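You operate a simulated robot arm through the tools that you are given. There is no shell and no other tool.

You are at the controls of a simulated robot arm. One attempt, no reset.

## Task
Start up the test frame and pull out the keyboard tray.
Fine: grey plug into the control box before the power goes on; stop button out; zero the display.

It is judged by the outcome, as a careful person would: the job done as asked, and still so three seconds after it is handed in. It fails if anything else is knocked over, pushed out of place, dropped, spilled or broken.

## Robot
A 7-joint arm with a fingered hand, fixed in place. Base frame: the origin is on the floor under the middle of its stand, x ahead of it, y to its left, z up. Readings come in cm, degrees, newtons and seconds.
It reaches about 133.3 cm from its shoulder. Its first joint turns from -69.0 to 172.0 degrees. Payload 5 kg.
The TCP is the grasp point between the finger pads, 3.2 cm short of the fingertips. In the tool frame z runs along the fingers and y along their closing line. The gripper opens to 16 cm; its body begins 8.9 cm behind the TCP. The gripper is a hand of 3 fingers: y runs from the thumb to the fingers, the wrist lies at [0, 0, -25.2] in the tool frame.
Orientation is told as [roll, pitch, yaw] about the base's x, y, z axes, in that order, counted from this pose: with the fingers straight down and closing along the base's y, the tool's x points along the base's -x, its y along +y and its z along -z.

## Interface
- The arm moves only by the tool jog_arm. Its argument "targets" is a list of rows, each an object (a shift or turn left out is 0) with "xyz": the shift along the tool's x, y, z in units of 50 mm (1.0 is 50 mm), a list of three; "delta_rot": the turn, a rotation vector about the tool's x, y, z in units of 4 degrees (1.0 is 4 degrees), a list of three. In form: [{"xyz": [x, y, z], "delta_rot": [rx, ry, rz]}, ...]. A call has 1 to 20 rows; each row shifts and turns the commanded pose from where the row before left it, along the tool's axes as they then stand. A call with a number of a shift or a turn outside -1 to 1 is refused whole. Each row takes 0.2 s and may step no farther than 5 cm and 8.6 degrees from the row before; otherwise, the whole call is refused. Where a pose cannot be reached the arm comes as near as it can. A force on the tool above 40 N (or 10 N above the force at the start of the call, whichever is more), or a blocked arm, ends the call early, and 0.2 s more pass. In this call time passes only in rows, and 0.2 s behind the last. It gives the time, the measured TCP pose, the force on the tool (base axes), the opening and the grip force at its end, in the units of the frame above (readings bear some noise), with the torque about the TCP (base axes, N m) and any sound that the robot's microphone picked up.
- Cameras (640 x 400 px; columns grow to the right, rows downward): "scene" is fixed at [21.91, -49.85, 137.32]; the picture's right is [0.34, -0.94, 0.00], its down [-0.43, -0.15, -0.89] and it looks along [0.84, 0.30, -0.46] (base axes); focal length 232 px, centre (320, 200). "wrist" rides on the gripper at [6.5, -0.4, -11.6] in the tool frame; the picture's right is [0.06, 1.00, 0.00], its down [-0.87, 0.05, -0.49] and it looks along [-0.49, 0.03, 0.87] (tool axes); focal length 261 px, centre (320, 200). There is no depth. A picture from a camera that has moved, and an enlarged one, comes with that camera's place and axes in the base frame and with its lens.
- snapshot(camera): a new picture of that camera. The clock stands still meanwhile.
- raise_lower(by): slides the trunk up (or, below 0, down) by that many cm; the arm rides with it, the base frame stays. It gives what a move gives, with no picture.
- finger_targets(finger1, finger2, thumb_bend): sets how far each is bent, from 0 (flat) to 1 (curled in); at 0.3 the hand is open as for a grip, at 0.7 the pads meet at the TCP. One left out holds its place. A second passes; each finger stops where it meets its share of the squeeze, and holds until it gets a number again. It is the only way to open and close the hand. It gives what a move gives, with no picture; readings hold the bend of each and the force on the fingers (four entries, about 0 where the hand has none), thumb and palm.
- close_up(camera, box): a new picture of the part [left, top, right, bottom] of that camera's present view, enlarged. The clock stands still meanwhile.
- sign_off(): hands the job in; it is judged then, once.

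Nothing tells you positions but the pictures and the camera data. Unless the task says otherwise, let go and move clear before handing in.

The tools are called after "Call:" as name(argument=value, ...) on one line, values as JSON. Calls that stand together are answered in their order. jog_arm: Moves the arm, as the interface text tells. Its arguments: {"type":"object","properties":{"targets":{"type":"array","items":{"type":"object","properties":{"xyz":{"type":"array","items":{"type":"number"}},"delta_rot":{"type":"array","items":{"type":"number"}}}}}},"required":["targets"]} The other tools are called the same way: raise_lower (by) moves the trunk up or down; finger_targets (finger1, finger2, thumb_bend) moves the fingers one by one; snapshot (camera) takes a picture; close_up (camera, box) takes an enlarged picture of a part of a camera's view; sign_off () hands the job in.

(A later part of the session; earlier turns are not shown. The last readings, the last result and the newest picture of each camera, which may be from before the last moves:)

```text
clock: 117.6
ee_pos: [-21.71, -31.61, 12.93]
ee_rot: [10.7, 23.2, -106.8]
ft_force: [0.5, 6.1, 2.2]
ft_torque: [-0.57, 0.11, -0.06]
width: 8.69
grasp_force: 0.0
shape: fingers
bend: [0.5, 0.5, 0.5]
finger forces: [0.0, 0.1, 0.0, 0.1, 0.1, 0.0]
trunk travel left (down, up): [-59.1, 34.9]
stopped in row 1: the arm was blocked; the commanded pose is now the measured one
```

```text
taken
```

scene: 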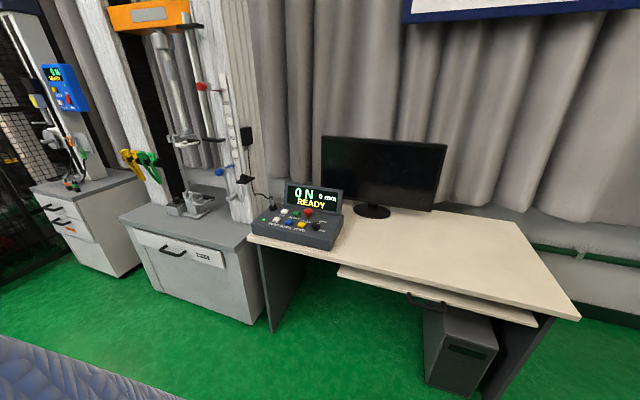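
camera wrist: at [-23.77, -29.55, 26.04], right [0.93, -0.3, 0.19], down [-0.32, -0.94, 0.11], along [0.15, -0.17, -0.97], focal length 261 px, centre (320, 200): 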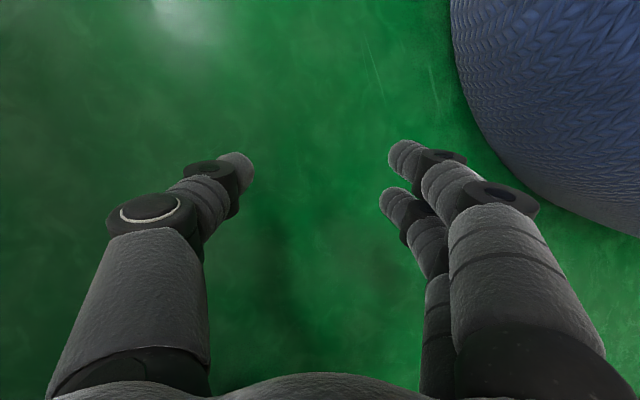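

Call:
jog_arm(targets=[{"xyz": [0, 0, 0]}, {"xyz": [0, 0, 0]}, {"xyz": [0, 0, 0]}, {"xyz": [0, 0, 0]}])

Call:
jog_arm(targets=[{"xyz": [0, 0, 0]}, {"xyz": [0, 0, 0]}, {"xyz": [0, 0, 0]}, {"xyz": [0, 0, 0]}])

Call:
snapshot(camera="wrist")

Call:
snapshot(camera="scene")

```text
clock: 117.9
ee_pos: [-22.64, -36.03, 27.22]
ee_rot: [-17.6, 11.7, -105.1]
ft_force: [4.4, -1.3, 6.8]
ft_torque: [0.2, 0.84, 0.35]
width: 8.71
grasp_force: 0.1
shape: fingers
bend: [0.5, 0.5, 0.5]
finger forces: [0.0, 0.1, 0.0, 0.0, 0.0, 0.0]
trunk travel left (down, up): [-59.1, 34.9]
stopped in row 1: the arm was blocked; the commanded pose is now the measured one
```

```text
clock: 118.2
ee_pos: [-17.56, -57.62, 28.32]
ee_rot: [-12.5, 6.8, -37.1]
ft_force: [-10.5, 31.3, 15.3]
ft_torque: [-2.85, -1.11, 0.57]
width: 8.77
grasp_force: 0.1
shape: fingers
bend: [0.5, 0.5, 0.5]
finger forces: [0.0, 0.0, 0.0, 0.1, 0.0, 0.0]
trunk travel left (down, up): [-59.1, 34.9]
stopped in row 1: the arm was blocked; the commanded pose is now the measured one
```

```text
taken
camera wrist: at [-20.51, -52.93, 40.45], right [0.52, 0.83, -0.21], down [0.83, -0.43, 0.36], along [0.21, -0.36, -0.91], focal length 261 px, centre (320, 200)
```

wrist: 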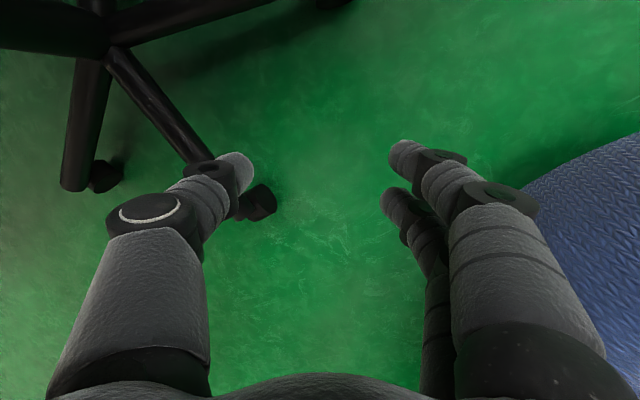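

```text
taken
```

scene: 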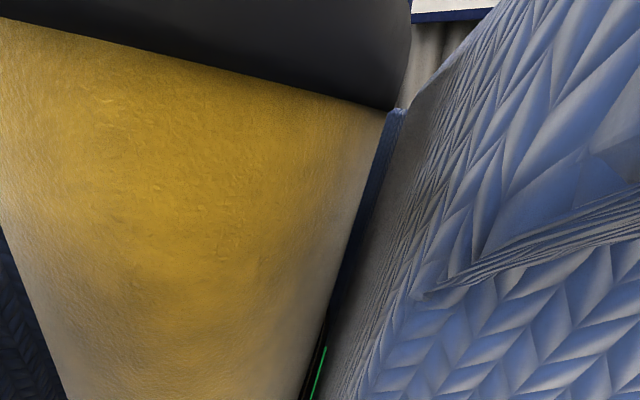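

Call:
jog_arm(targets=[{"xyz": [0, 0, 0]}, {"xyz": [0, 0, 0]}, {"xyz": [0, 0, 0]}, {"xyz": [0, 0, 0]}])

Call:
jog_arm(targets=[{"xyz": [0, 0, 0]}, {"xyz": [0, 0, 0]}, {"xyz": [0, 0, 0]}, {"xyz": [0, 0, 0]}])

Call:
jog_arm(targets=[{"xyz": [0, 0, 0]}, {"xyz": [0, 0, 0]}, {"xyz": [0, 0, 0]}, {"xyz": [0, 0, 0]}])

Call:
snapshot(camera="wrist")

Call:
snapshot(camera="scene")

```text
clock: 118.5
ee_pos: [6.09, -49.87, 18.45]
ee_rot: [-30.3, -29.5, 25.3]
ft_force: [-85.0, -67.2, -72.0]
ft_torque: [-4.34, 2.26, 2.8]
width: 8.76
grasp_force: 0.0
shape: fingers
bend: [0.5, 0.54, 0.5]
finger forces: [0.0, 0.1, 0.0, 0.1, 0.0, 0.0]
trunk travel left (down, up): [-59.1, 34.9]
stopped in row 1: the force on the tool passed its limit at 91 N (the readings are from after the stop); the commanded pose is now the measured one
```

```text
clock: 118.8
ee_pos: [13.14, -64.13, 16.47]
ee_rot: [-45.7, -14.5, 66.1]
ft_force: [3.6, 33.7, -2.5]
ft_torque: [-2.24, -0.01, -2.66]
width: 8.72
grasp_force: 0.1
shape: fingers
bend: [0.5, 0.5, 0.5]
finger forces: [0.1, 0.1, 0.1, 0.1, 0.0, 0.0]
trunk travel left (down, up): [-59.1, 34.9]
stopped in row 1: the arm was blocked; the commanded pose is now the measured one
```

```text
clock: 119.1
ee_pos: [-0.55, -27.94, 20.62]
ee_rot: [-34.6, -28.1, 141.5]
ft_force: [-19.5, 22.8, 9.0]
ft_torque: [-2.27, -1.25, -1.43]
width: 8.67
grasp_force: 0.1
shape: fingers
bend: [0.5, 0.5, 0.5]
finger forces: [0.0, 0.0, 0.0, 0.0, 0.0, 0.0]
trunk travel left (down, up): [-59.1, 34.9]
stopped in row 1: the arm was blocked; the commanded pose is now the measured one
```

```text
taken
camera wrist: at [3.61, -39.48, 26.35], right [-0.68, -0.51, -0.53], down [-0.66, 0.12, 0.74], along [-0.32, 0.85, -0.42], focal length 261 px, centre (320, 200)
```

wrist: 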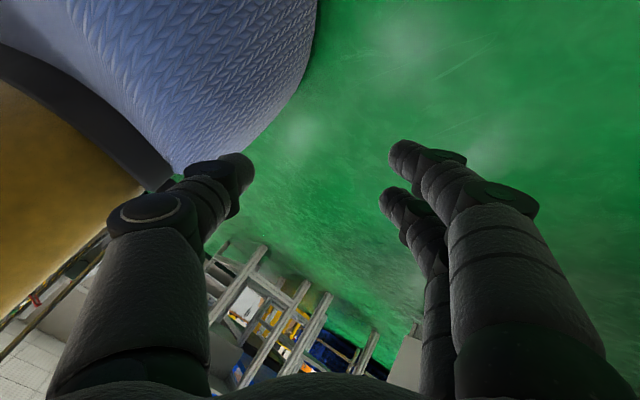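

```text
taken
```

scene: 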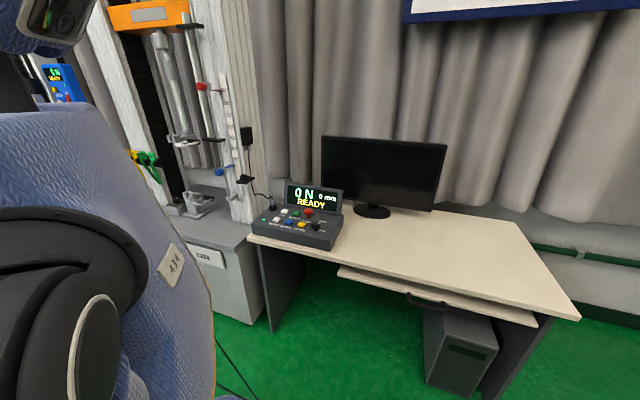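

Call:
jog_arm(targets=[{"xyz": [0, 0, 0]}, {"xyz": [0, 0, 0]}, {"xyz": [0, 0, 0]}, {"xyz": [0, 0, 0]}])

Call:
jog_arm(targets=[{"xyz": [0, 0, 0]}, {"xyz": [0, 0, 0]}, {"xyz": [0, 0, 0]}, {"xyz": [0, 0, 0]}])

Call:
snapshot(camera="wrist")

Call:
snapshot(camera="scene")

```text
clock: 119.5
ee_pos: [11.25, -45.17, 20.2]
ee_rot: [-32.9, -20.2, -152.6]
ft_force: [-8.2, -3.1, 0.9]
ft_torque: [0.33, -0.73, -0.69]
width: 8.73
grasp_force: 0.2
shape: fingers
bend: [0.5, 0.5, 0.5]
finger forces: [0.0, 0.1, 0.0, 0.0, 0.0, 0.0]
trunk travel left (down, up): [-59.1, 34.9]
stopped in row 1: the arm was blocked; the commanded pose is now the measured one
```

```text
clock: 119.7
ee_pos: [2.01, -41.11, 21.97]
ee_rot: [-30.4, -21.0, -149.8]
ft_force: [-9.7, 22.3, -10.0]
ft_torque: [-1.26, 0.01, 0.88]
width: 8.72
grasp_force: 0.0
shape: fingers
bend: [0.5, 0.5, 0.5]
finger forces: [0.0, 0.1, 0.0, 0.0, 0.0, 0.0]
trunk travel left (down, up): [-59.1, 34.9]
stopped in row 1: the force on the tool passed its limit at 68 N (the readings are from after the stop); the commanded pose is now the measured one
```

```text
taken
camera wrist: at [13.14, -41.26, 29.28], right [0.33, -0.81, -0.49], down [-0.43, -0.59, 0.68], along [-0.84, -0.01, -0.54], focal length 261 px, centre (320, 200)
```

wrist: 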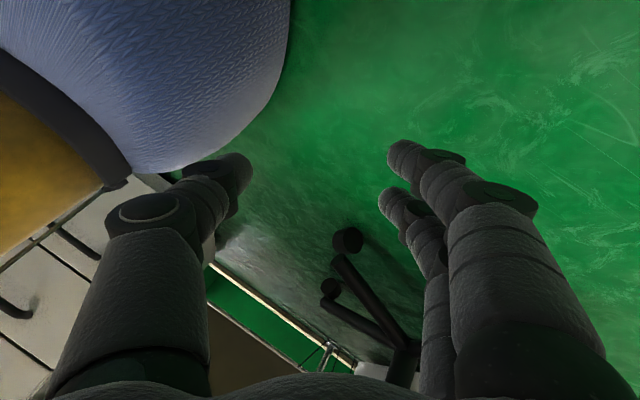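

```text
taken
```

scene: 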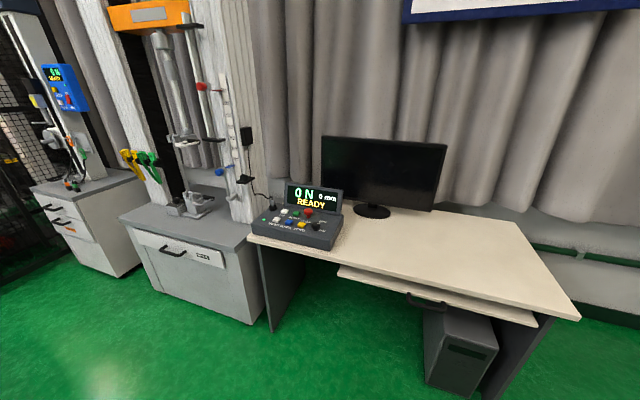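

Call:
jog_arm(targets=[{"xyz": [0, 0, 0]}, {"xyz": [0, 0, 0]}, {"xyz": [0, 0, 0]}, {"xyz": [0, 0, 0]}])

Call:
jog_arm(targets=[{"xyz": [0, 0, 0]}, {"xyz": [0, 0, 0]}, {"xyz": [0, 0, 0]}, {"xyz": [0, 0, 0]}])

Call:
jog_arm(targets=[{"xyz": [0, 0, 0]}, {"xyz": [0, 0, 0]}, {"xyz": [0, 0, 0]}, {"xyz": [0, 0, 0]}])

Call:
snapshot(camera="wrist")

Call:
snapshot(camera="scene")

```text
clock: 120.9
ee_pos: [7.46, -42.88, 21.7]
ee_rot: [-29.0, -21.1, -157.3]
ft_force: [0.2, 1.5, -0.8]
ft_torque: [-0.02, 0.07, 0.04]
width: 8.74
grasp_force: 0.0
shape: fingers
bend: [0.5, 0.5, 0.5]
finger forces: [0.0, 0.0, 0.1, 0.0, 0.0, 0.0]
trunk travel left (down, up): [-59.1, 34.9]
stopped in row 4: the arm was blocked; the commanded pose is now the measured one
```

```text
clock: 121.9
ee_pos: [6.69, -43.04, 21.74]
ee_rot: [-29.7, -20.8, -157.1]
ft_force: [1.4, 0.3, 1.0]
ft_torque: [-0.02, 0.01, 0.02]
width: 8.75
grasp_force: 0.1
shape: fingers
bend: [0.5, 0.5, 0.5]
finger forces: [0.0, 0.1, 0.0, 0.1, 0.0, 0.0]
trunk travel left (down, up): [-59.1, 34.9]
```

```text
clock: 122.9
ee_pos: [6.61, -43.0, 21.66]
ee_rot: [-29.6, -20.8, -157.2]
ft_force: [0.1, 0.2, 0.1]
ft_torque: [-0.02, 0.02, -0.01]
width: 8.74
grasp_force: 0.0
shape: fingers
bend: [0.5, 0.5, 0.5]
finger forces: [0.0, 0.1, 0.0, 0.0, 0.0, 0.0]
trunk travel left (down, up): [-59.1, 34.9]
```

```text
taken
camera wrist: at [17.6, -44.3, 29.12], right [0.23, -0.84, -0.48], down [-0.51, -0.53, 0.68], along [-0.83, 0.09, -0.55], focal length 261 px, centre (320, 200)
```

wrist: 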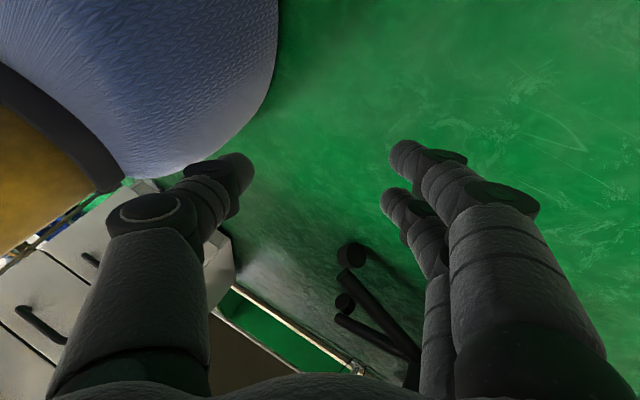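

```text
taken
```

scene: 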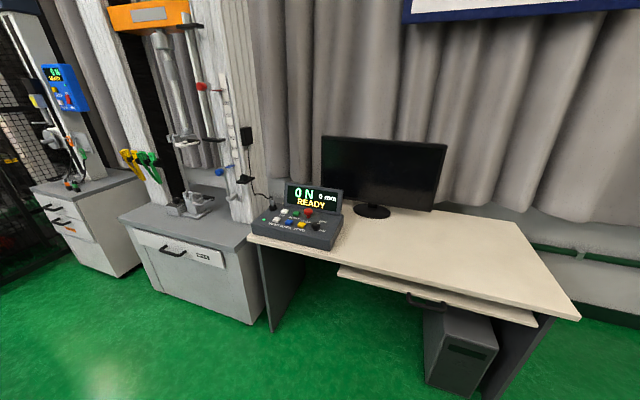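

Settled again, and the scene is still intact. Trying gentle steps toward +x, away from the base and chair.

Call:
jog_arm(targets=[{"xyz": [0.17, 0.036, -0.094]}, {"xyz": [0.17, 0.036, -0.094]}, {"xyz": [0.17, 0.036, -0.094]}])

Call:
jog_arm(targets=[{"xyz": [0.1, -0.06, -0.25]}, {"xyz": [0.1, -0.06, -0.25]}, {"xyz": [0.1, -0.06, -0.25]}])

Call:
snapshot(camera="wrist")

```text
clock: 123.7
ee_pos: [9.86, -43.04, 21.78]
ee_rot: [-29.4, -20.6, -157.1]
ft_force: [0.9, -0.2, -0.1]
ft_torque: [0.0, -0.01, -0.01]
width: 8.75
grasp_force: 0.1
shape: fingers
bend: [0.5, 0.5, 0.5]
finger forces: [0.1, 0.0, 0.1, 0.1, 0.0, 0.0]
trunk travel left (down, up): [-59.1, 34.9]
```

```text
clock: 124.7
ee_pos: [15.51, -46.42, 25.52]
ee_rot: [-26.9, -20.1, -157.9]
ft_force: [0.4, -0.1, 0.8]
ft_torque: [-0.01, 0.0, 0.01]
width: 8.75
grasp_force: 0.0
shape: fingers
bend: [0.5, 0.5, 0.5]
finger forces: [0.0, 0.0, 0.0, 0.1, 0.0, 0.0]
trunk travel left (down, up): [-59.1, 34.9]
stopped in row 3: the arm was blocked; the commanded pose is now the measured one
```

```text
taken
camera wrist: at [26.27, -47.5, 33.34], right [0.24, -0.86, -0.45], down [-0.52, -0.5, 0.69], along [-0.82, 0.06, -0.57], focal length 261 px, centre (320, 200)
```

wrist: 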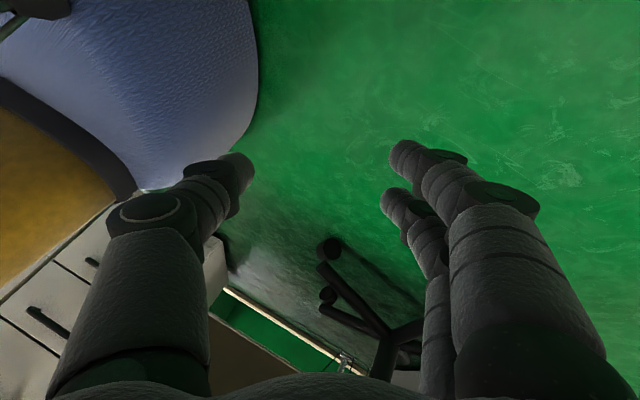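

Call:
jog_arm(targets=[{"xyz": [0, 0, 0]}, {"xyz": [0, 0, 0]}, {"xyz": [0, 0, 0]}])

Call:
snapshot(camera="scene")

```text
clock: 125.5
ee_pos: [15.42, -46.45, 25.56]
ee_rot: [-26.9, -20.1, -157.9]
ft_force: [-0.3, 0.1, 0.0]
ft_torque: [-0.01, -0.01, 0.01]
width: 8.75
grasp_force: 0.0
shape: fingers
bend: [0.5, 0.5, 0.5]
finger forces: [0.0, 0.1, 0.0, 0.1, 0.0, 0.0]
trunk travel left (down, up): [-59.1, 34.9]
```

```text
taken
```

scene: 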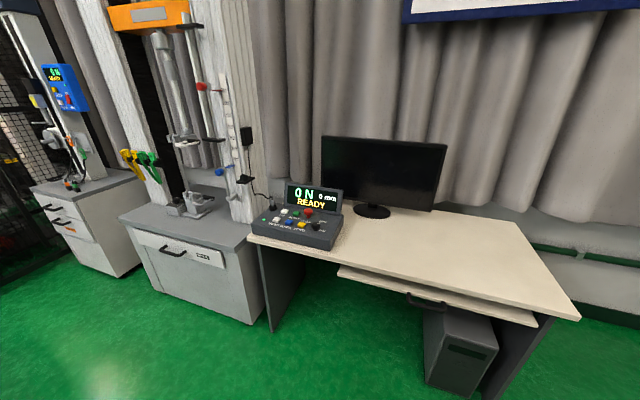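

Call:
jog_arm(targets=[{"xyz": [0.17, 0.038, -0.092]}, {"xyz": [0.17, 0.038, -0.092]}, {"xyz": [0.17, 0.038, -0.092]}, {"xyz": [0.17, 0.038, -0.092]}, {"xyz": [0.17, 0.038, -0.092]}, {"xyz": [0.17, 0.038, -0.092]}])

Call:
snapshot(camera="wrist")

```text
clock: 126.9
ee_pos: [20.89, -46.4, 25.63]
ee_rot: [-26.9, -20.2, -157.9]
ft_force: [0.3, -0.1, -0.8]
ft_torque: [0.03, -0.01, -0.01]
width: 8.76
grasp_force: 0.0
shape: fingers
bend: [0.5, 0.5, 0.5]
finger forces: [0.0, 0.0, 0.0, 0.0, 0.0, 0.1]
trunk travel left (down, up): [-59.1, 34.9]
```

```text
taken
camera wrist: at [31.63, -47.47, 33.37], right [0.24, -0.86, -0.45], down [-0.52, -0.5, 0.69], along [-0.82, 0.07, -0.57], focal length 261 px, centre (320, 200)
```

wrist: 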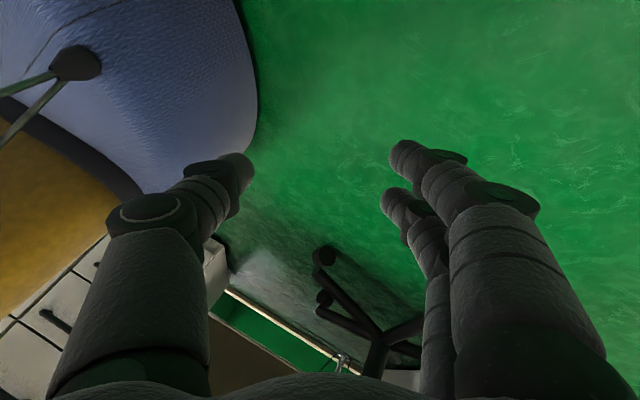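

Control is good now. Continuing forward (+x).

Call:
jog_arm(targets=[{"xyz": [0.256, 0.057, -0.137]}, {"xyz": [0.256, 0.057, -0.137]}, {"xyz": [0.256, 0.057, -0.137]}, {"xyz": [0.256, 0.057, -0.137]}, {"xyz": [0.256, 0.057, -0.137]}, {"xyz": [0.256, 0.057, -0.137]}, {"xyz": [0.256, 0.057, -0.137]}, {"xyz": [0.256, 0.057, -0.137]}])

Call:
snapshot(camera="wrist")

Call:
snapshot(camera="scene")

```text
clock: 128.7
ee_pos: [33.0, -46.37, 25.61]
ee_rot: [-27.1, -20.1, -157.9]
ft_force: [0.5, -0.2, -0.3]
ft_torque: [-0.02, 0.02, -0.02]
width: 8.75
grasp_force: 0.0
shape: fingers
bend: [0.5, 0.5, 0.5]
finger forces: [0.1, 0.1, 0.0, 0.0, 0.1, 0.0]
trunk travel left (down, up): [-59.1, 34.9]
```

```text
taken
camera wrist: at [43.82, -47.34, 33.39], right [0.24, -0.86, -0.45], down [-0.52, -0.51, 0.69], along [-0.82, 0.07, -0.57], focal length 261 px, centre (320, 200)
```

wrist: 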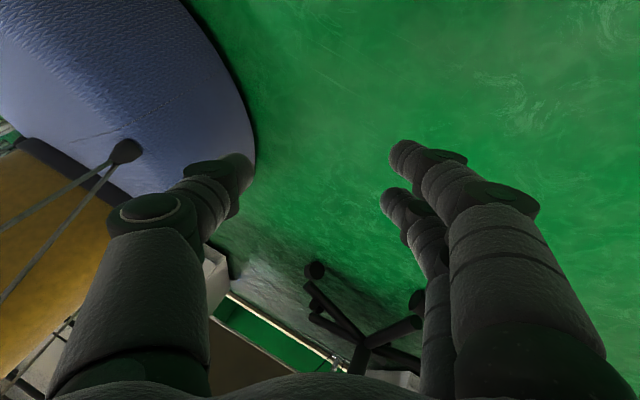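

```text
taken
```

scene: 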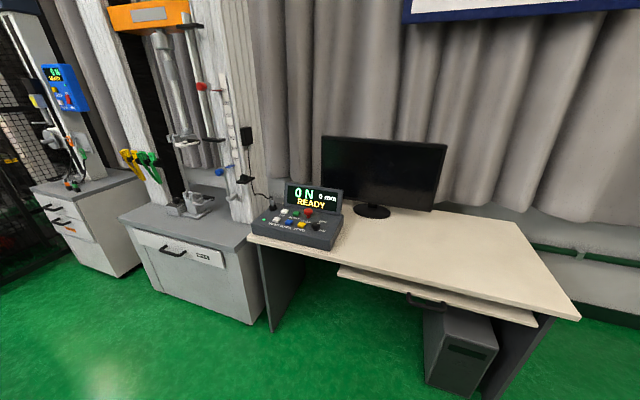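

Call:
jog_arm(targets=[{"delta_rot": [-0.8, 0.63, 0]}, {"delta_rot": [-0.8, 0.63, 0]}, {"delta_rot": [-0.8, 0.63, 0]}, {"delta_rot": [-0.8, 0.63, 0]}])

Call:
snapshot(camera="wrist")

```text
clock: 129.7
ee_pos: [33.09, -46.32, 25.66]
ee_rot: [-13.3, -10.6, -161.5]
ft_force: [-0.3, 1.0, 0.3]
ft_torque: [-0.01, -0.01, -0.03]
width: 8.76
grasp_force: 0.0
shape: fingers
bend: [0.5, 0.5, 0.5]
finger forces: [0.1, 0.0, 0.0, 0.0, 0.1, 0.1]
trunk travel left (down, up): [-59.1, 34.9]
```

```text
taken
camera wrist: at [41.76, -45.93, 35.81], right [0.33, -0.91, -0.24], down [-0.68, -0.4, 0.62], along [-0.66, -0.04, -0.75], focal length 261 px, centre (320, 200)
```

wrist: 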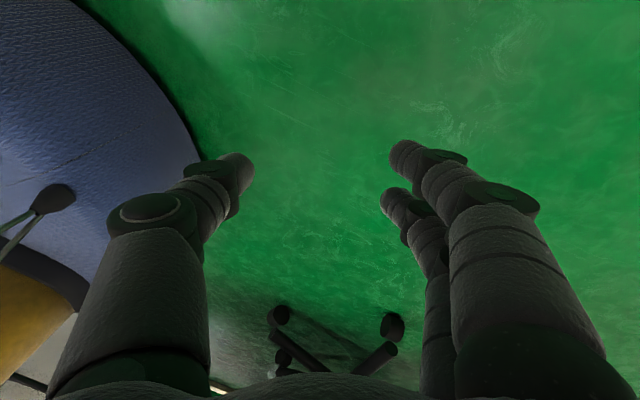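

Call:
jog_arm(targets=[{"delta_rot": [-0.8, 0.63, 0]}, {"delta_rot": [-0.8, 0.63, 0]}, {"delta_rot": [-0.8, 0.63, 0]}, {"delta_rot": [-0.8, 0.63, 0]}, {"xyz": [0, 0, -0.3]}, {"xyz": [0, 0, -0.3]}, {"xyz": [0, 0, -0.3]}, {"xyz": [0, 0, -0.3]}])

Call:
snapshot(camera="wrist")

Call:
snapshot(camera="scene")

```text
clock: 131.7
ee_pos: [39.33, -54.33, 35.94]
ee_rot: [5.9, 0.7, -161.3]
ft_force: [0.0, -0.1, 1.4]
ft_torque: [0.02, -0.01, -0.02]
width: 8.73
grasp_force: 0.0
shape: fingers
bend: [0.5, 0.5, 0.5]
finger forces: [0.1, 0.1, 0.0, 0.0, 0.1, 0.0]
trunk travel left (down, up): [-59.1, 34.9]
stopped in row 8: the arm was blocked; the commanded pose is now the measured one
```

```text
taken
camera wrist: at [44.78, -50.88, 47.65], right [0.38, -0.92, 0.1], down [-0.83, -0.29, 0.48], along [-0.41, -0.27, -0.87], focal length 261 px, centre (320, 200)
```

wrist: 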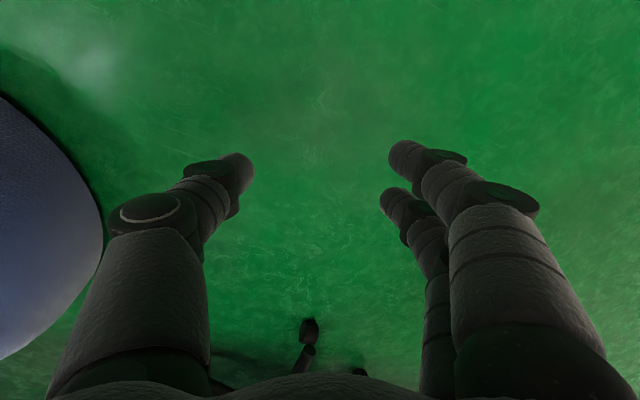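

```text
taken
```

scene: 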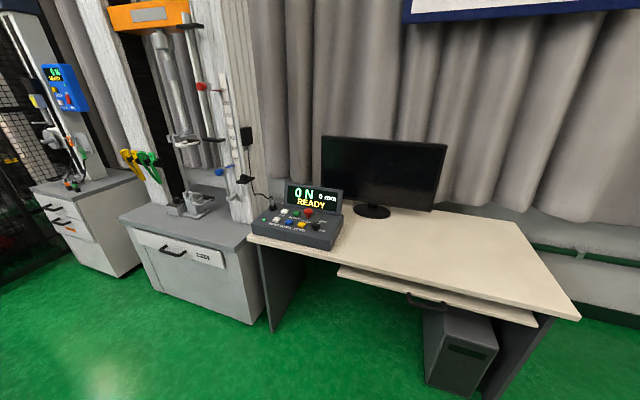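

Call:
jog_arm(targets=[{"xyz": [0, 0, 0]}, {"xyz": [0, 0, 0]}, {"xyz": [0, 0, 0]}])

Call:
snapshot(camera="wrist")

Call:
snapshot(camera="scene")

```text
clock: 132.5
ee_pos: [39.23, -54.36, 35.31]
ee_rot: [5.4, 0.5, -161.4]
ft_force: [0.8, 0.3, -0.6]
ft_torque: [-0.01, -0.02, -0.01]
width: 8.7
grasp_force: 0.1
shape: fingers
bend: [0.5, 0.5, 0.5]
finger forces: [0.0, 0.0, 0.1, 0.1, 0.0, 0.0]
trunk travel left (down, up): [-59.1, 34.9]
```

```text
taken
camera wrist: at [44.74, -50.89, 46.99], right [0.38, -0.92, 0.09], down [-0.83, -0.29, 0.49], along [-0.42, -0.26, -0.87], focal length 261 px, centre (320, 200)
```

wrist: 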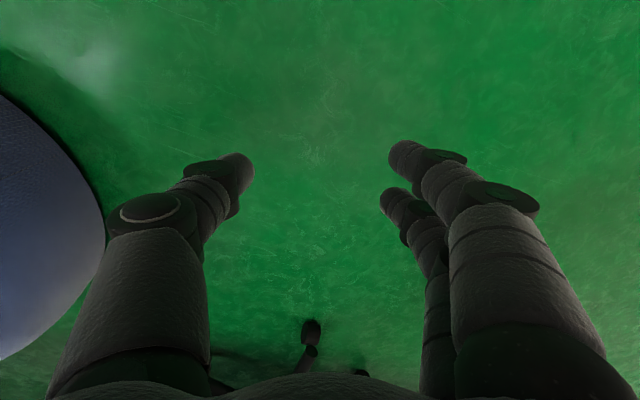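

```text
taken
```

scene: 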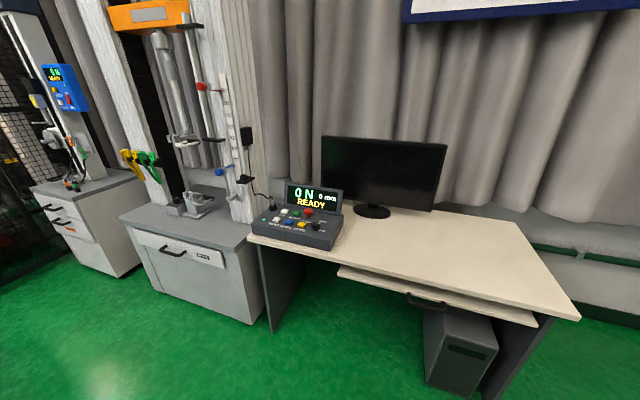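

Call:
jog_arm(targets=[{"delta_rot": [0, 0, -1]}, {"delta_rot": [0, 0, -1]}, {"delta_rot": [0, 0, -1]}, {"delta_rot": [0, 0, -1]}, {"delta_rot": [0, 0, -1]}, {"delta_rot": [0, 0, -1]}, {"delta_rot": [0, 0, -1]}, {"delta_rot": [0, 0, -1]}, {"delta_rot": [0, 0, -1]}, {"delta_rot": [0, 0, -1]}])

Call:
snapshot(camera="wrist")

```text
clock: 134.7
ee_pos: [39.97, -53.52, 35.44]
ee_rot: [4.8, -2.6, -121.6]
ft_force: [0.6, 0.4, -0.3]
ft_torque: [-0.03, 0.01, 0.02]
width: 8.72
grasp_force: 0.0
shape: fingers
bend: [0.5, 0.5, 0.5]
finger forces: [0.0, 0.1, 0.0, 0.0, 0.0, 0.1]
trunk travel left (down, up): [-59.1, 34.9]
```

```text
taken
camera wrist: at [42.45, -47.06, 46.71], right [0.88, -0.46, 0.08], down [-0.43, -0.73, 0.53], along [-0.19, -0.5, -0.84], focal length 261 px, centre (320, 200)
```

wrist: 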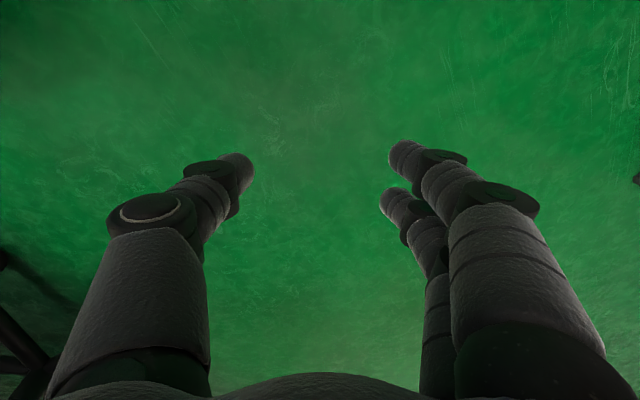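

Call:
jog_arm(targets=[{"delta_rot": [0, 0, -1]}, {"delta_rot": [0, 0, -1]}, {"delta_rot": [0, 0, -1]}, {"delta_rot": [0, 0, -1]}, {"delta_rot": [0, 0, -1]}, {"delta_rot": [0, 0, -1]}, {"delta_rot": [0, 0, -1]}, {"delta_rot": [0, 0, -1]}, {"delta_rot": [0, 0, -1]}, {"delta_rot": [0, 0, -1]}, {"delta_rot": [0, 0, -1]}, {"delta_rot": [0, 0, -1]}, {"delta_rot": [0, 0, -1]}, {"delta_rot": [0, 0, -1]}, {"delta_rot": [0, 0, -1]}, {"delta_rot": [0, 0, -1]}])

Call:
snapshot(camera="wrist")

Call:
snapshot(camera="scene")

```text
clock: 138.1
ee_pos: [37.7, -53.16, 35.16]
ee_rot: [-0.9, -4.9, -57.4]
ft_force: [-0.6, -0.8, 0.2]
ft_torque: [0.0, -0.02, 0.0]
width: 8.73
grasp_force: 0.0
shape: fingers
bend: [0.5, 0.5, 0.5]
finger forces: [0.0, 0.1, 0.0, 0.1, 0.0, 0.1]
trunk travel left (down, up): [-59.1, 34.9]
```

```text
taken
camera wrist: at [33.38, -47.19, 46.25], right [0.81, 0.59, -0.02], down [0.5, -0.66, 0.56], along [0.32, -0.47, -0.83], focal length 261 px, centre (320, 200)
```

wrist: 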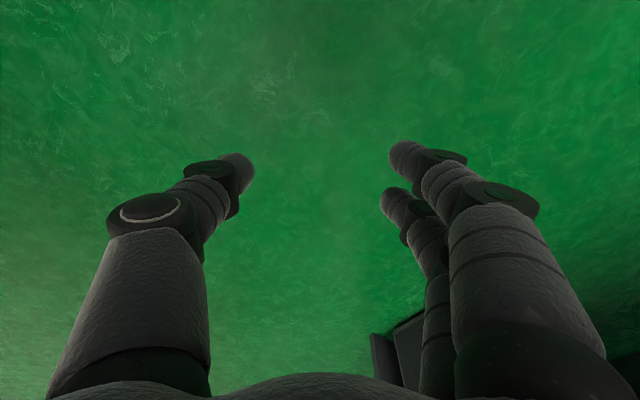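

```text
taken
```

scene: 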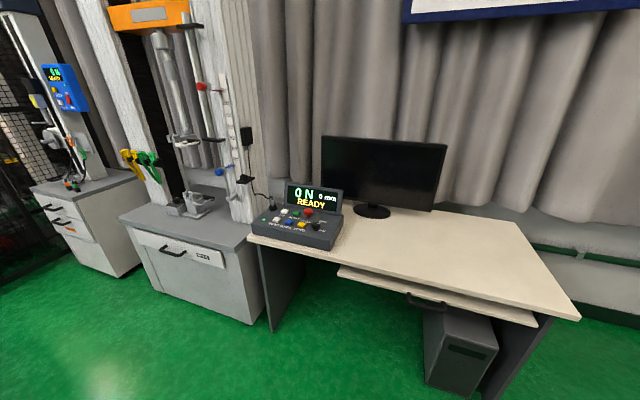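

The hand is back in front, vertical, and fully controlled. The first pull likely failed because I pulled against the tray's end stop at about 20 cm. I'll reposition calmly and pull to just short of that stop this time.

Call:
jog_arm(targets=[{"xyz": [-0.237, 0.338, 0]}, {"xyz": [-0.237, 0.338, 0]}, {"xyz": [-0.237, 0.338, 0]}, {"xyz": [-0.237, 0.338, 0]}, {"xyz": [-0.237, 0.338, 0]}, {"xyz": [-0.237, 0.338, 0]}, {"xyz": [-0.237, 0.338, 0]}, {"xyz": [-0.237, 0.338, 0]}])

Call:
snapshot(camera="wrist")

Call:
snapshot(camera="scene")

```text
clock: 139.9
ee_pos: [54.11, -53.83, 36.15]
ee_rot: [-0.8, -5.1, -57.4]
ft_force: [0.2, 0.4, -0.5]
ft_torque: [0.02, -0.03, -0.02]
width: 8.72
grasp_force: 0.0
shape: fingers
bend: [0.5, 0.5, 0.5]
finger forces: [0.0, 0.1, 0.1, 0.1, 0.1, 0.0]
trunk travel left (down, up): [-59.1, 34.9]
```

```text
taken
camera wrist: at [49.75, -47.79, 47.13], right [0.81, 0.59, -0.02], down [0.49, -0.66, 0.57], along [0.32, -0.47, -0.82], focal length 261 px, centre (320, 200)
```

wrist: 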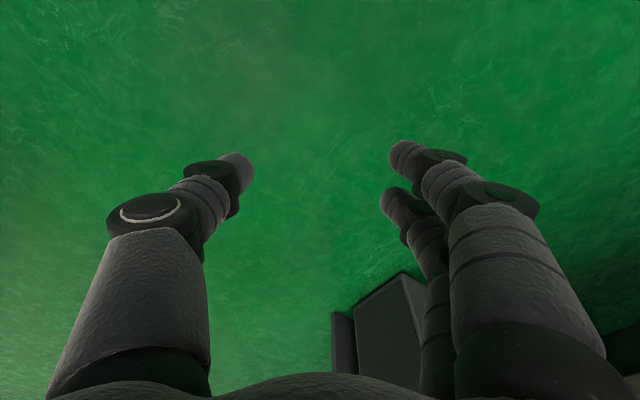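

```text
taken
```

scene: 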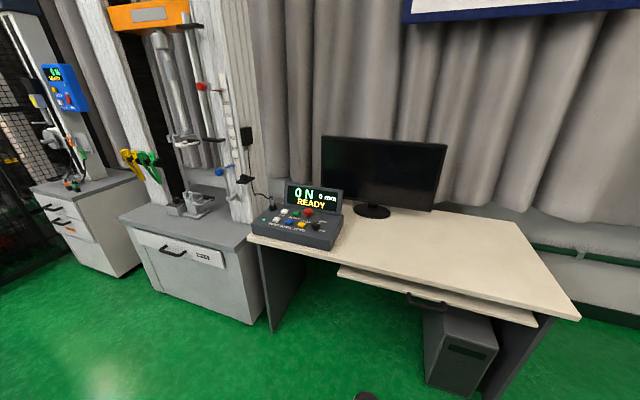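

Call:
jog_arm(targets=[{"xyz": [0, 0, -0.2]}, {"xyz": [0, 0, -0.3]}, {"xyz": [0, 0, -0.3]}, {"xyz": [0, 0, -0.3]}, {"xyz": [0, 0, -0.3]}, {"xyz": [0, 0, -0.3]}, {"xyz": [0, 0, -0.3]}, {"xyz": [0, 0, -0.3]}, {"xyz": [0, 0, -0.3]}, {"xyz": [0, 0, -0.3]}])

Call:
snapshot(camera="scene")

```text
clock: 142.1
ee_pos: [53.67, -52.72, 50.63]
ee_rot: [-0.8, -5.1, -57.4]
ft_force: [0.1, -0.8, -0.5]
ft_torque: [0.01, 0.05, 0.0]
width: 8.7
grasp_force: 0.1
shape: fingers
bend: [0.5, 0.5, 0.5]
finger forces: [0.0, 0.0, 0.0, 0.0, 0.1, 0.0]
trunk travel left (down, up): [-59.1, 34.9]
```

```text
taken
```

scene: 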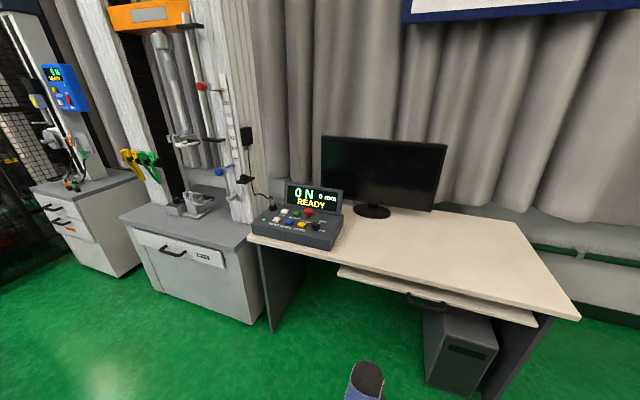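

Call:
jog_arm(targets=[{"xyz": [0, 0, -0.3]}, {"xyz": [0, 0, -0.3]}, {"xyz": [0, 0, -0.3]}, {"xyz": [0, 0, -0.3]}, {"xyz": [0, 0, -0.3]}, {"xyz": [0, 0, -0.3]}, {"xyz": [0, 0, -0.3]}, {"xyz": [0, 0, -0.3]}, {"xyz": [0, 0, -0.3]}, {"xyz": [0, 0, -0.3]}])

Call:
snapshot(camera="scene")

Call:
snapshot(camera="wrist")

```text
clock: 144.3
ee_pos: [53.34, -51.84, 60.85]
ee_rot: [-0.7, -5.1, -57.5]
ft_force: [-0.7, -0.2, -0.4]
ft_torque: [0.01, -0.03, 0.01]
width: 8.71
grasp_force: 0.1
shape: fingers
bend: [0.5, 0.5, 0.5]
finger forces: [0.0, 0.1, 0.1, 0.1, 0.0, 0.0]
out of reach, approached as far as the arm can: row 8, 9, 10
trunk travel left (down, up): [-59.1, 34.9]
```

```text
taken
```

scene: 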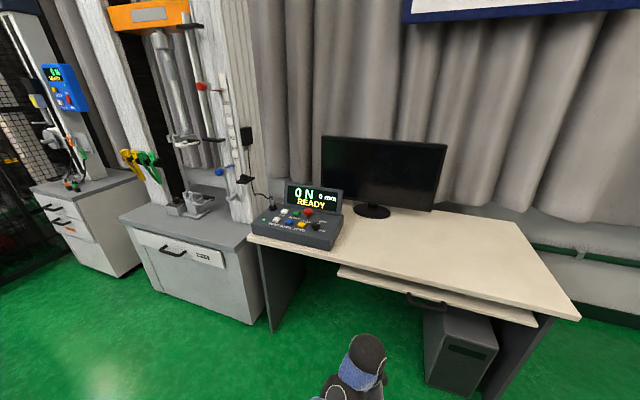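

```text
taken
camera wrist: at [48.94, -45.75, 72.02], right [0.81, 0.59, -0.02], down [0.49, -0.66, 0.57], along [0.32, -0.47, -0.82], focal length 261 px, centre (320, 200)
```

wrist: 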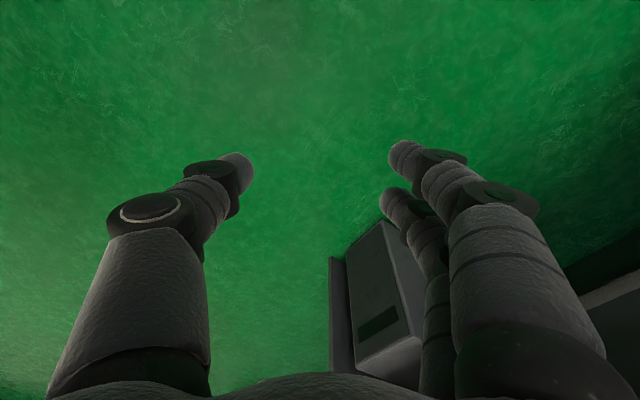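

Call:
jog_arm(targets=[{"delta_rot": [0, 0, 1]}, {"delta_rot": [0, 0, 1]}, {"delta_rot": [0, 0, 1]}, {"delta_rot": [0, 0, 1]}, {"delta_rot": [0, 0, 1]}, {"delta_rot": [0, 0, 1]}, {"delta_rot": [0, 0, 1]}, {"delta_rot": [0, 0, 1]}])

Call:
jog_arm(targets=[{"delta_rot": [-1, 0, 0]}, {"delta_rot": [-1, 0, 0]}, {"delta_rot": [-1, 0, 0]}, {"delta_rot": [-1, 0, 0]}, {"delta_rot": [-1, 0, 0]}])

Call:
snapshot(camera="scene")

Call:
snapshot(camera="wrist")

```text
clock: 146.1
ee_pos: [53.33, -51.83, 60.99]
ee_rot: [1.9, -4.7, -89.6]
ft_force: [0.6, 0.0, -0.1]
ft_torque: [0.02, 0.0, 0.02]
width: 8.69
grasp_force: 0.1
shape: fingers
bend: [0.5, 0.5, 0.5]
finger forces: [0.1, 0.0, 0.1, 0.1, 0.1, 0.0]
trunk travel left (down, up): [-59.1, 34.9]
```

```text
clock: 147.5
ee_pos: [52.03, -55.94, 62.15]
ee_rot: [21.0, -8.6, -89.5]
ft_force: [-0.1, -0.2, 1.3]
ft_torque: [0.0, 0.01, -0.01]
width: 8.73
grasp_force: 0.0
shape: fingers
bend: [0.5, 0.5, 0.5]
finger forces: [0.1, 0.0, 0.0, 0.0, 0.0, 0.0]
trunk travel left (down, up): [-59.1, 34.9]
stopped in row 5: the arm was blocked; the commanded pose is now the measured one
```

```text
taken
```

scene: 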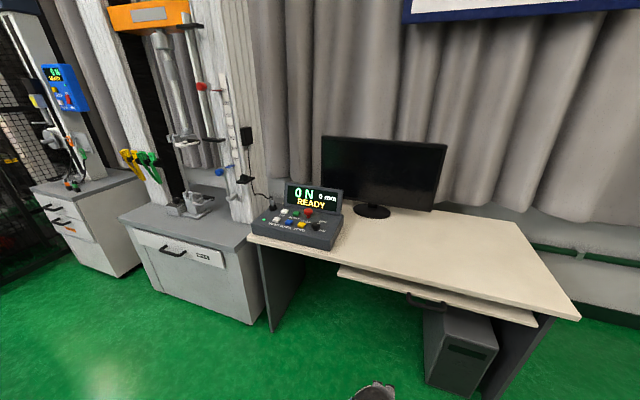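

```text
taken
camera wrist: at [47.4, -47.93, 71.75], right [0.93, 0.12, 0.34], down [-0.12, -0.79, 0.6], along [0.34, -0.6, -0.72], focal length 261 px, centre (320, 200)
```

wrist: 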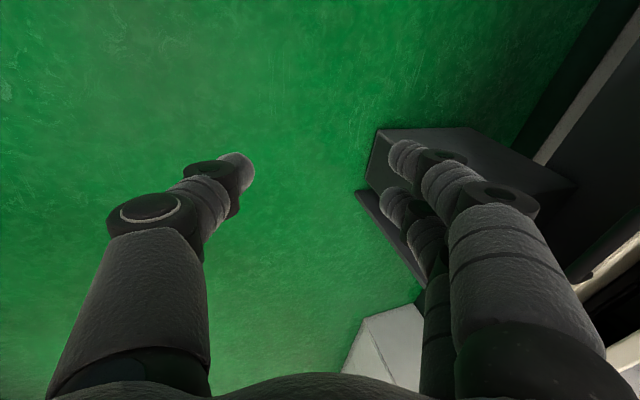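

Call:
jog_arm(targets=[{"xyz": [0, 0, 0]}, {"xyz": [0, 0, 0]}])

Call:
jog_arm(targets=[{"xyz": [0, 0.25, 0.1]}, {"xyz": [0, 0.3, 0.12]}, {"xyz": [0, 0.3, 0.12]}, {"xyz": [0, 0.3, 0.12]}, {"xyz": [0, 0.3, 0.12]}])

Call:
snapshot(camera="scene")

Call:
snapshot(camera="wrist")

```text
clock: 148.1
ee_pos: [52.04, -55.78, 61.98]
ee_rot: [20.9, -8.4, -89.5]
ft_force: [0.3, -1.2, 0.4]
ft_torque: [0.0, 0.02, -0.02]
width: 8.74
grasp_force: 0.1
shape: fingers
bend: [0.5, 0.5, 0.5]
finger forces: [0.0, 0.0, 0.0, 0.1, 0.0, 0.0]
trunk travel left (down, up): [-59.1, 34.9]
```

```text
clock: 149.3
ee_pos: [59.96, -55.44, 61.69]
ee_rot: [20.8, -8.2, -89.5]
ft_force: [0.5, -0.1, 0.3]
ft_torque: [-0.01, 0.03, 0.01]
width: 8.7
grasp_force: 0.1
shape: fingers
bend: [0.5, 0.5, 0.5]
finger forces: [0.0, 0.1, 0.0, 0.0, 0.0, 0.1]
trunk travel left (down, up): [-59.1, 34.9]
```

```text
taken
```

scene: 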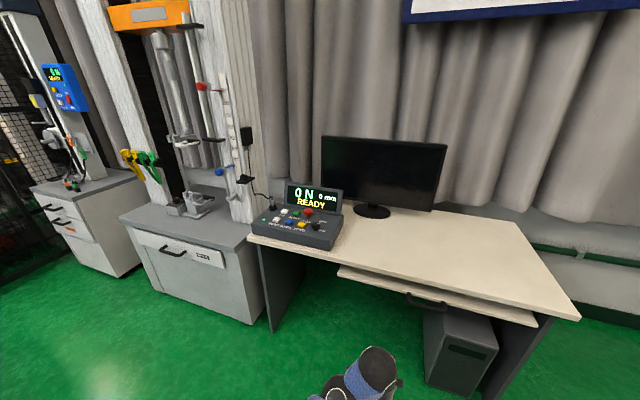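

```text
taken
camera wrist: at [55.26, -47.65, 71.43], right [0.93, 0.12, 0.34], down [-0.12, -0.79, 0.6], along [0.34, -0.6, -0.72], focal length 261 px, centre (320, 200)
```

wrist: 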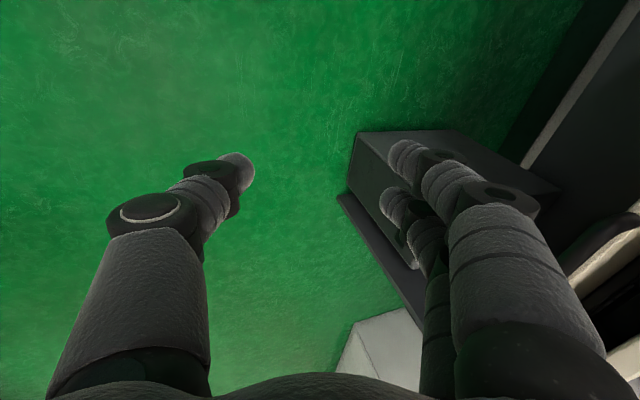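

Call:
jog_arm(targets=[{"xyz": [0, 0.25, 0], "delta_rot": [-1, 0, 0]}, {"xyz": [0, 0.25, 0], "delta_rot": [-1, 0, 0]}, {"xyz": [0, 0.25, 0], "delta_rot": [-1, 0, 0]}, {"xyz": [0, 0.25, 0], "delta_rot": [-1, 0, 0]}, {"xyz": [0, 0.2, 0], "delta_rot": [-1, 0, 0]}, {"xyz": [0, 0.1, 0], "delta_rot": [-1, 0, 0]}])

Call:
snapshot(camera="scene")

Call:
snapshot(camera="wrist")

```text
clock: 150.3
ee_pos: [61.89, -65.98, 69.04]
ee_rot: [36.2, -16.5, -92.6]
ft_force: [0.2, 0.1, 0.2]
ft_torque: [0.01, 0.03, 0.04]
width: 8.72
grasp_force: 0.0
shape: fingers
bend: [0.5, 0.5, 0.5]
finger forces: [0.0, 0.1, 0.0, 0.0, 0.0, 0.0]
out of reach, approached as far as the arm can: row 5
trunk travel left (down, up): [-59.1, 34.9]
stopped in row 5: the arm was blocked; the commanded pose is now the measured one
```

```text
taken
```

scene: 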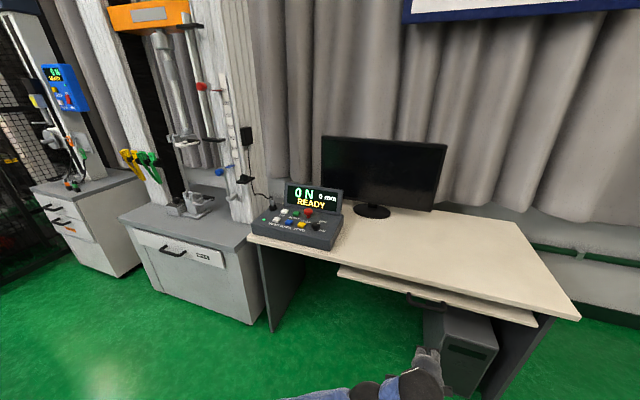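

```text
taken
camera wrist: at [54.95, -57.01, 75.95], right [0.82, 0.19, 0.55], down [-0.28, -0.7, 0.66], along [0.51, -0.69, -0.52], focal length 261 px, centre (320, 200)
```

wrist: 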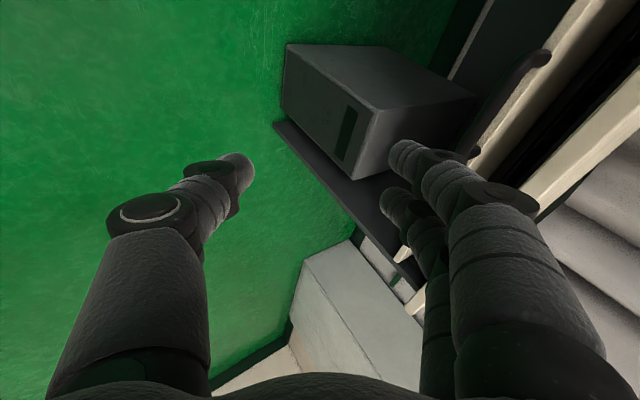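

Call:
jog_arm(targets=[{"xyz": [0, 0, 0]}, {"xyz": [0, 0, 0]}, {"xyz": [0, 0, 0]}])

Call:
snapshot(camera="scene")

```text
clock: 151.1
ee_pos: [61.77, -66.0, 68.8]
ee_rot: [36.0, -16.6, -92.6]
ft_force: [-0.3, 0.0, 0.1]
ft_torque: [-0.02, 0.0, 0.03]
width: 8.72
grasp_force: 0.1
shape: fingers
bend: [0.5, 0.5, 0.5]
finger forces: [0.0, 0.0, 0.0, 0.0, 0.1, 0.0]
trunk travel left (down, up): [-59.1, 34.9]
```

```text
taken
```

scene: 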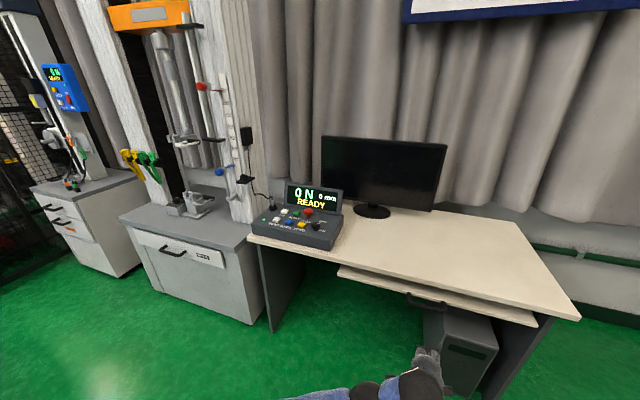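

Call:
jog_arm(targets=[{"xyz": [0, 0.2, 0.14]}, {"xyz": [0, 0.246, 0.174]}, {"xyz": [0, 0.246, 0.174]}, {"xyz": [0, 0.246, 0.174]}, {"xyz": [0, 0.246, 0.174]}, {"xyz": [0, 0.246, 0.174]}, {"xyz": [0, 0.246, 0.174]}])

Call:
snapshot(camera="scene")

Call:
snapshot(camera="wrist")

```text
clock: 152.7
ee_pos: [72.0, -66.45, 69.05]
ee_rot: [36.1, -16.6, -92.5]
ft_force: [-0.2, 0.6, -0.4]
ft_torque: [0.01, -0.01, 0.03]
width: 8.71
grasp_force: 0.1
shape: fingers
bend: [0.5, 0.5, 0.5]
finger forces: [0.0, 0.0, 0.0, 0.1, 0.0, 0.0]
trunk travel left (down, up): [-59.1, 34.9]
```

```text
taken
```

scene: 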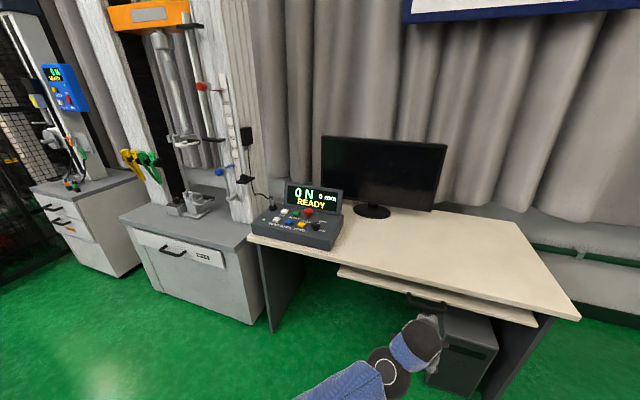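

```text
taken
camera wrist: at [65.22, -57.37, 76.06], right [0.82, 0.19, 0.55], down [-0.28, -0.7, 0.66], along [0.51, -0.69, -0.52], focal length 261 px, centre (320, 200)
```

wrist: 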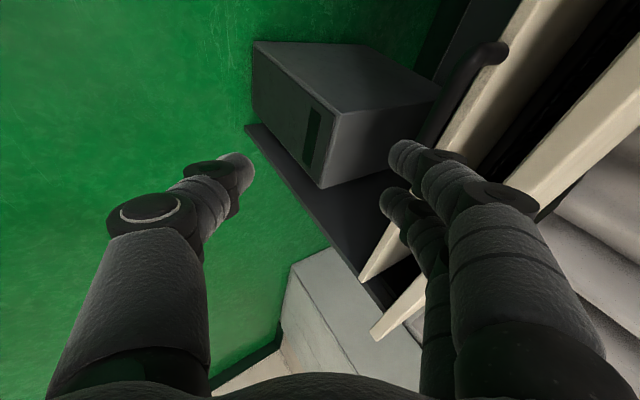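

Call:
jog_arm(targets=[{"xyz": [0, 0.08, 0.06], "delta_rot": [-0.904, 0.272, 0.341]}, {"xyz": [0, 0.075, 0.065], "delta_rot": [-0.904, 0.272, 0.341]}, {"xyz": [0, 0.07, 0.07], "delta_rot": [-0.904, 0.272, 0.341]}, {"xyz": [0, 0.065, 0.075], "delta_rot": [-0.904, 0.272, 0.341]}])

Call:
snapshot(camera="wrist")

```text
clock: 153.7
ee_pos: [73.94, -66.55, 68.95]
ee_rot: [50.9, -9.5, -93.5]
ft_force: [0.0, 0.1, -0.7]
ft_torque: [0.02, 0.01, 0.02]
width: 8.71
grasp_force: 0.0
shape: fingers
bend: [0.5, 0.5, 0.5]
finger forces: [0.1, 0.0, 0.1, 0.0, 0.0, 0.0]
trunk travel left (down, up): [-59.1, 34.9]
```

```text
taken
camera wrist: at [65.18, -58.49, 74.92], right [0.64, 0.15, 0.75], down [-0.39, -0.78, 0.49], along [0.66, -0.61, -0.44], focal length 261 px, centre (320, 200)
```

wrist: 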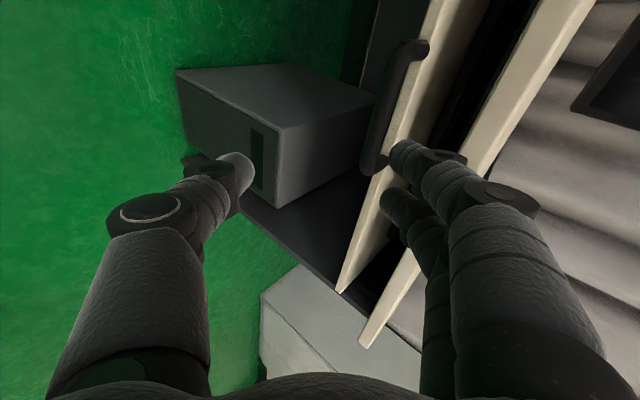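

Smooth so far. Continuing the same rotation.

Call:
jog_arm(targets=[{"xyz": [0, 0.06, 0.08], "delta_rot": [-0.904, 0.272, 0.341]}, {"xyz": [0, 0.055, 0.085], "delta_rot": [-0.904, 0.272, 0.341]}, {"xyz": [0, 0.05, 0.09], "delta_rot": [-0.904, 0.272, 0.341]}])

Call:
jog_arm(targets=[{"xyz": [0, 0.045, 0.09], "delta_rot": [-0.904, 0.272, 0.341]}, {"xyz": [0, 0.04, 0.09], "delta_rot": [-0.904, 0.272, 0.341]}, {"xyz": [0, 0.03, 0.09], "delta_rot": [-0.904, 0.272, 0.341]}])

Call:
snapshot(camera="wrist")

Call:
snapshot(camera="scene")

```text
clock: 154.5
ee_pos: [75.47, -66.61, 68.89]
ee_rot: [61.6, -4.4, -93.0]
ft_force: [0.0, -0.3, 0.3]
ft_torque: [0.0, -0.02, 0.0]
width: 8.73
grasp_force: 0.1
shape: fingers
bend: [0.5, 0.5, 0.5]
finger forces: [0.0, 0.0, 0.1, 0.1, 0.1, 0.1]
trunk travel left (down, up): [-59.1, 34.9]
```

```text
clock: 155.3
ee_pos: [77.03, -66.65, 68.81]
ee_rot: [72.5, 0.6, -91.7]
ft_force: [0.6, -0.1, -0.6]
ft_torque: [0.01, -0.03, -0.02]
width: 8.74
grasp_force: 0.1
shape: fingers
bend: [0.5, 0.5, 0.5]
finger forces: [0.0, 0.0, 0.1, 0.0, 0.1, 0.0]
trunk travel left (down, up): [-59.1, 34.9]
```

```text
taken
camera wrist: at [66.03, -60.02, 72.16], right [0.3, 0.04, 0.95], down [-0.48, -0.86, 0.19], along [0.83, -0.51, -0.24], focal length 261 px, centre (320, 200)
```

wrist: 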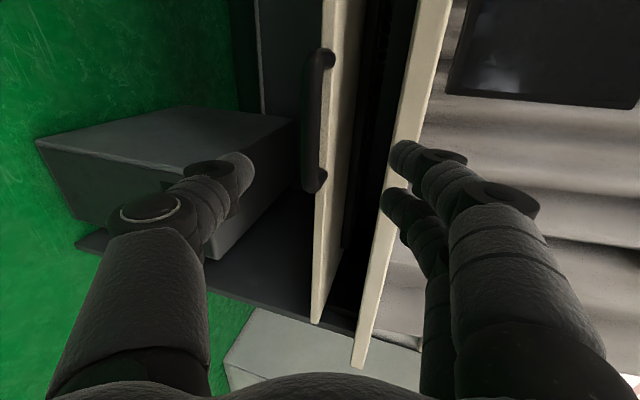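

```text
taken
```

scene: 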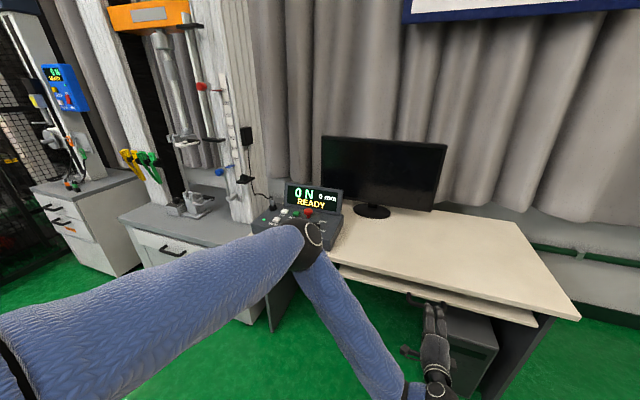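

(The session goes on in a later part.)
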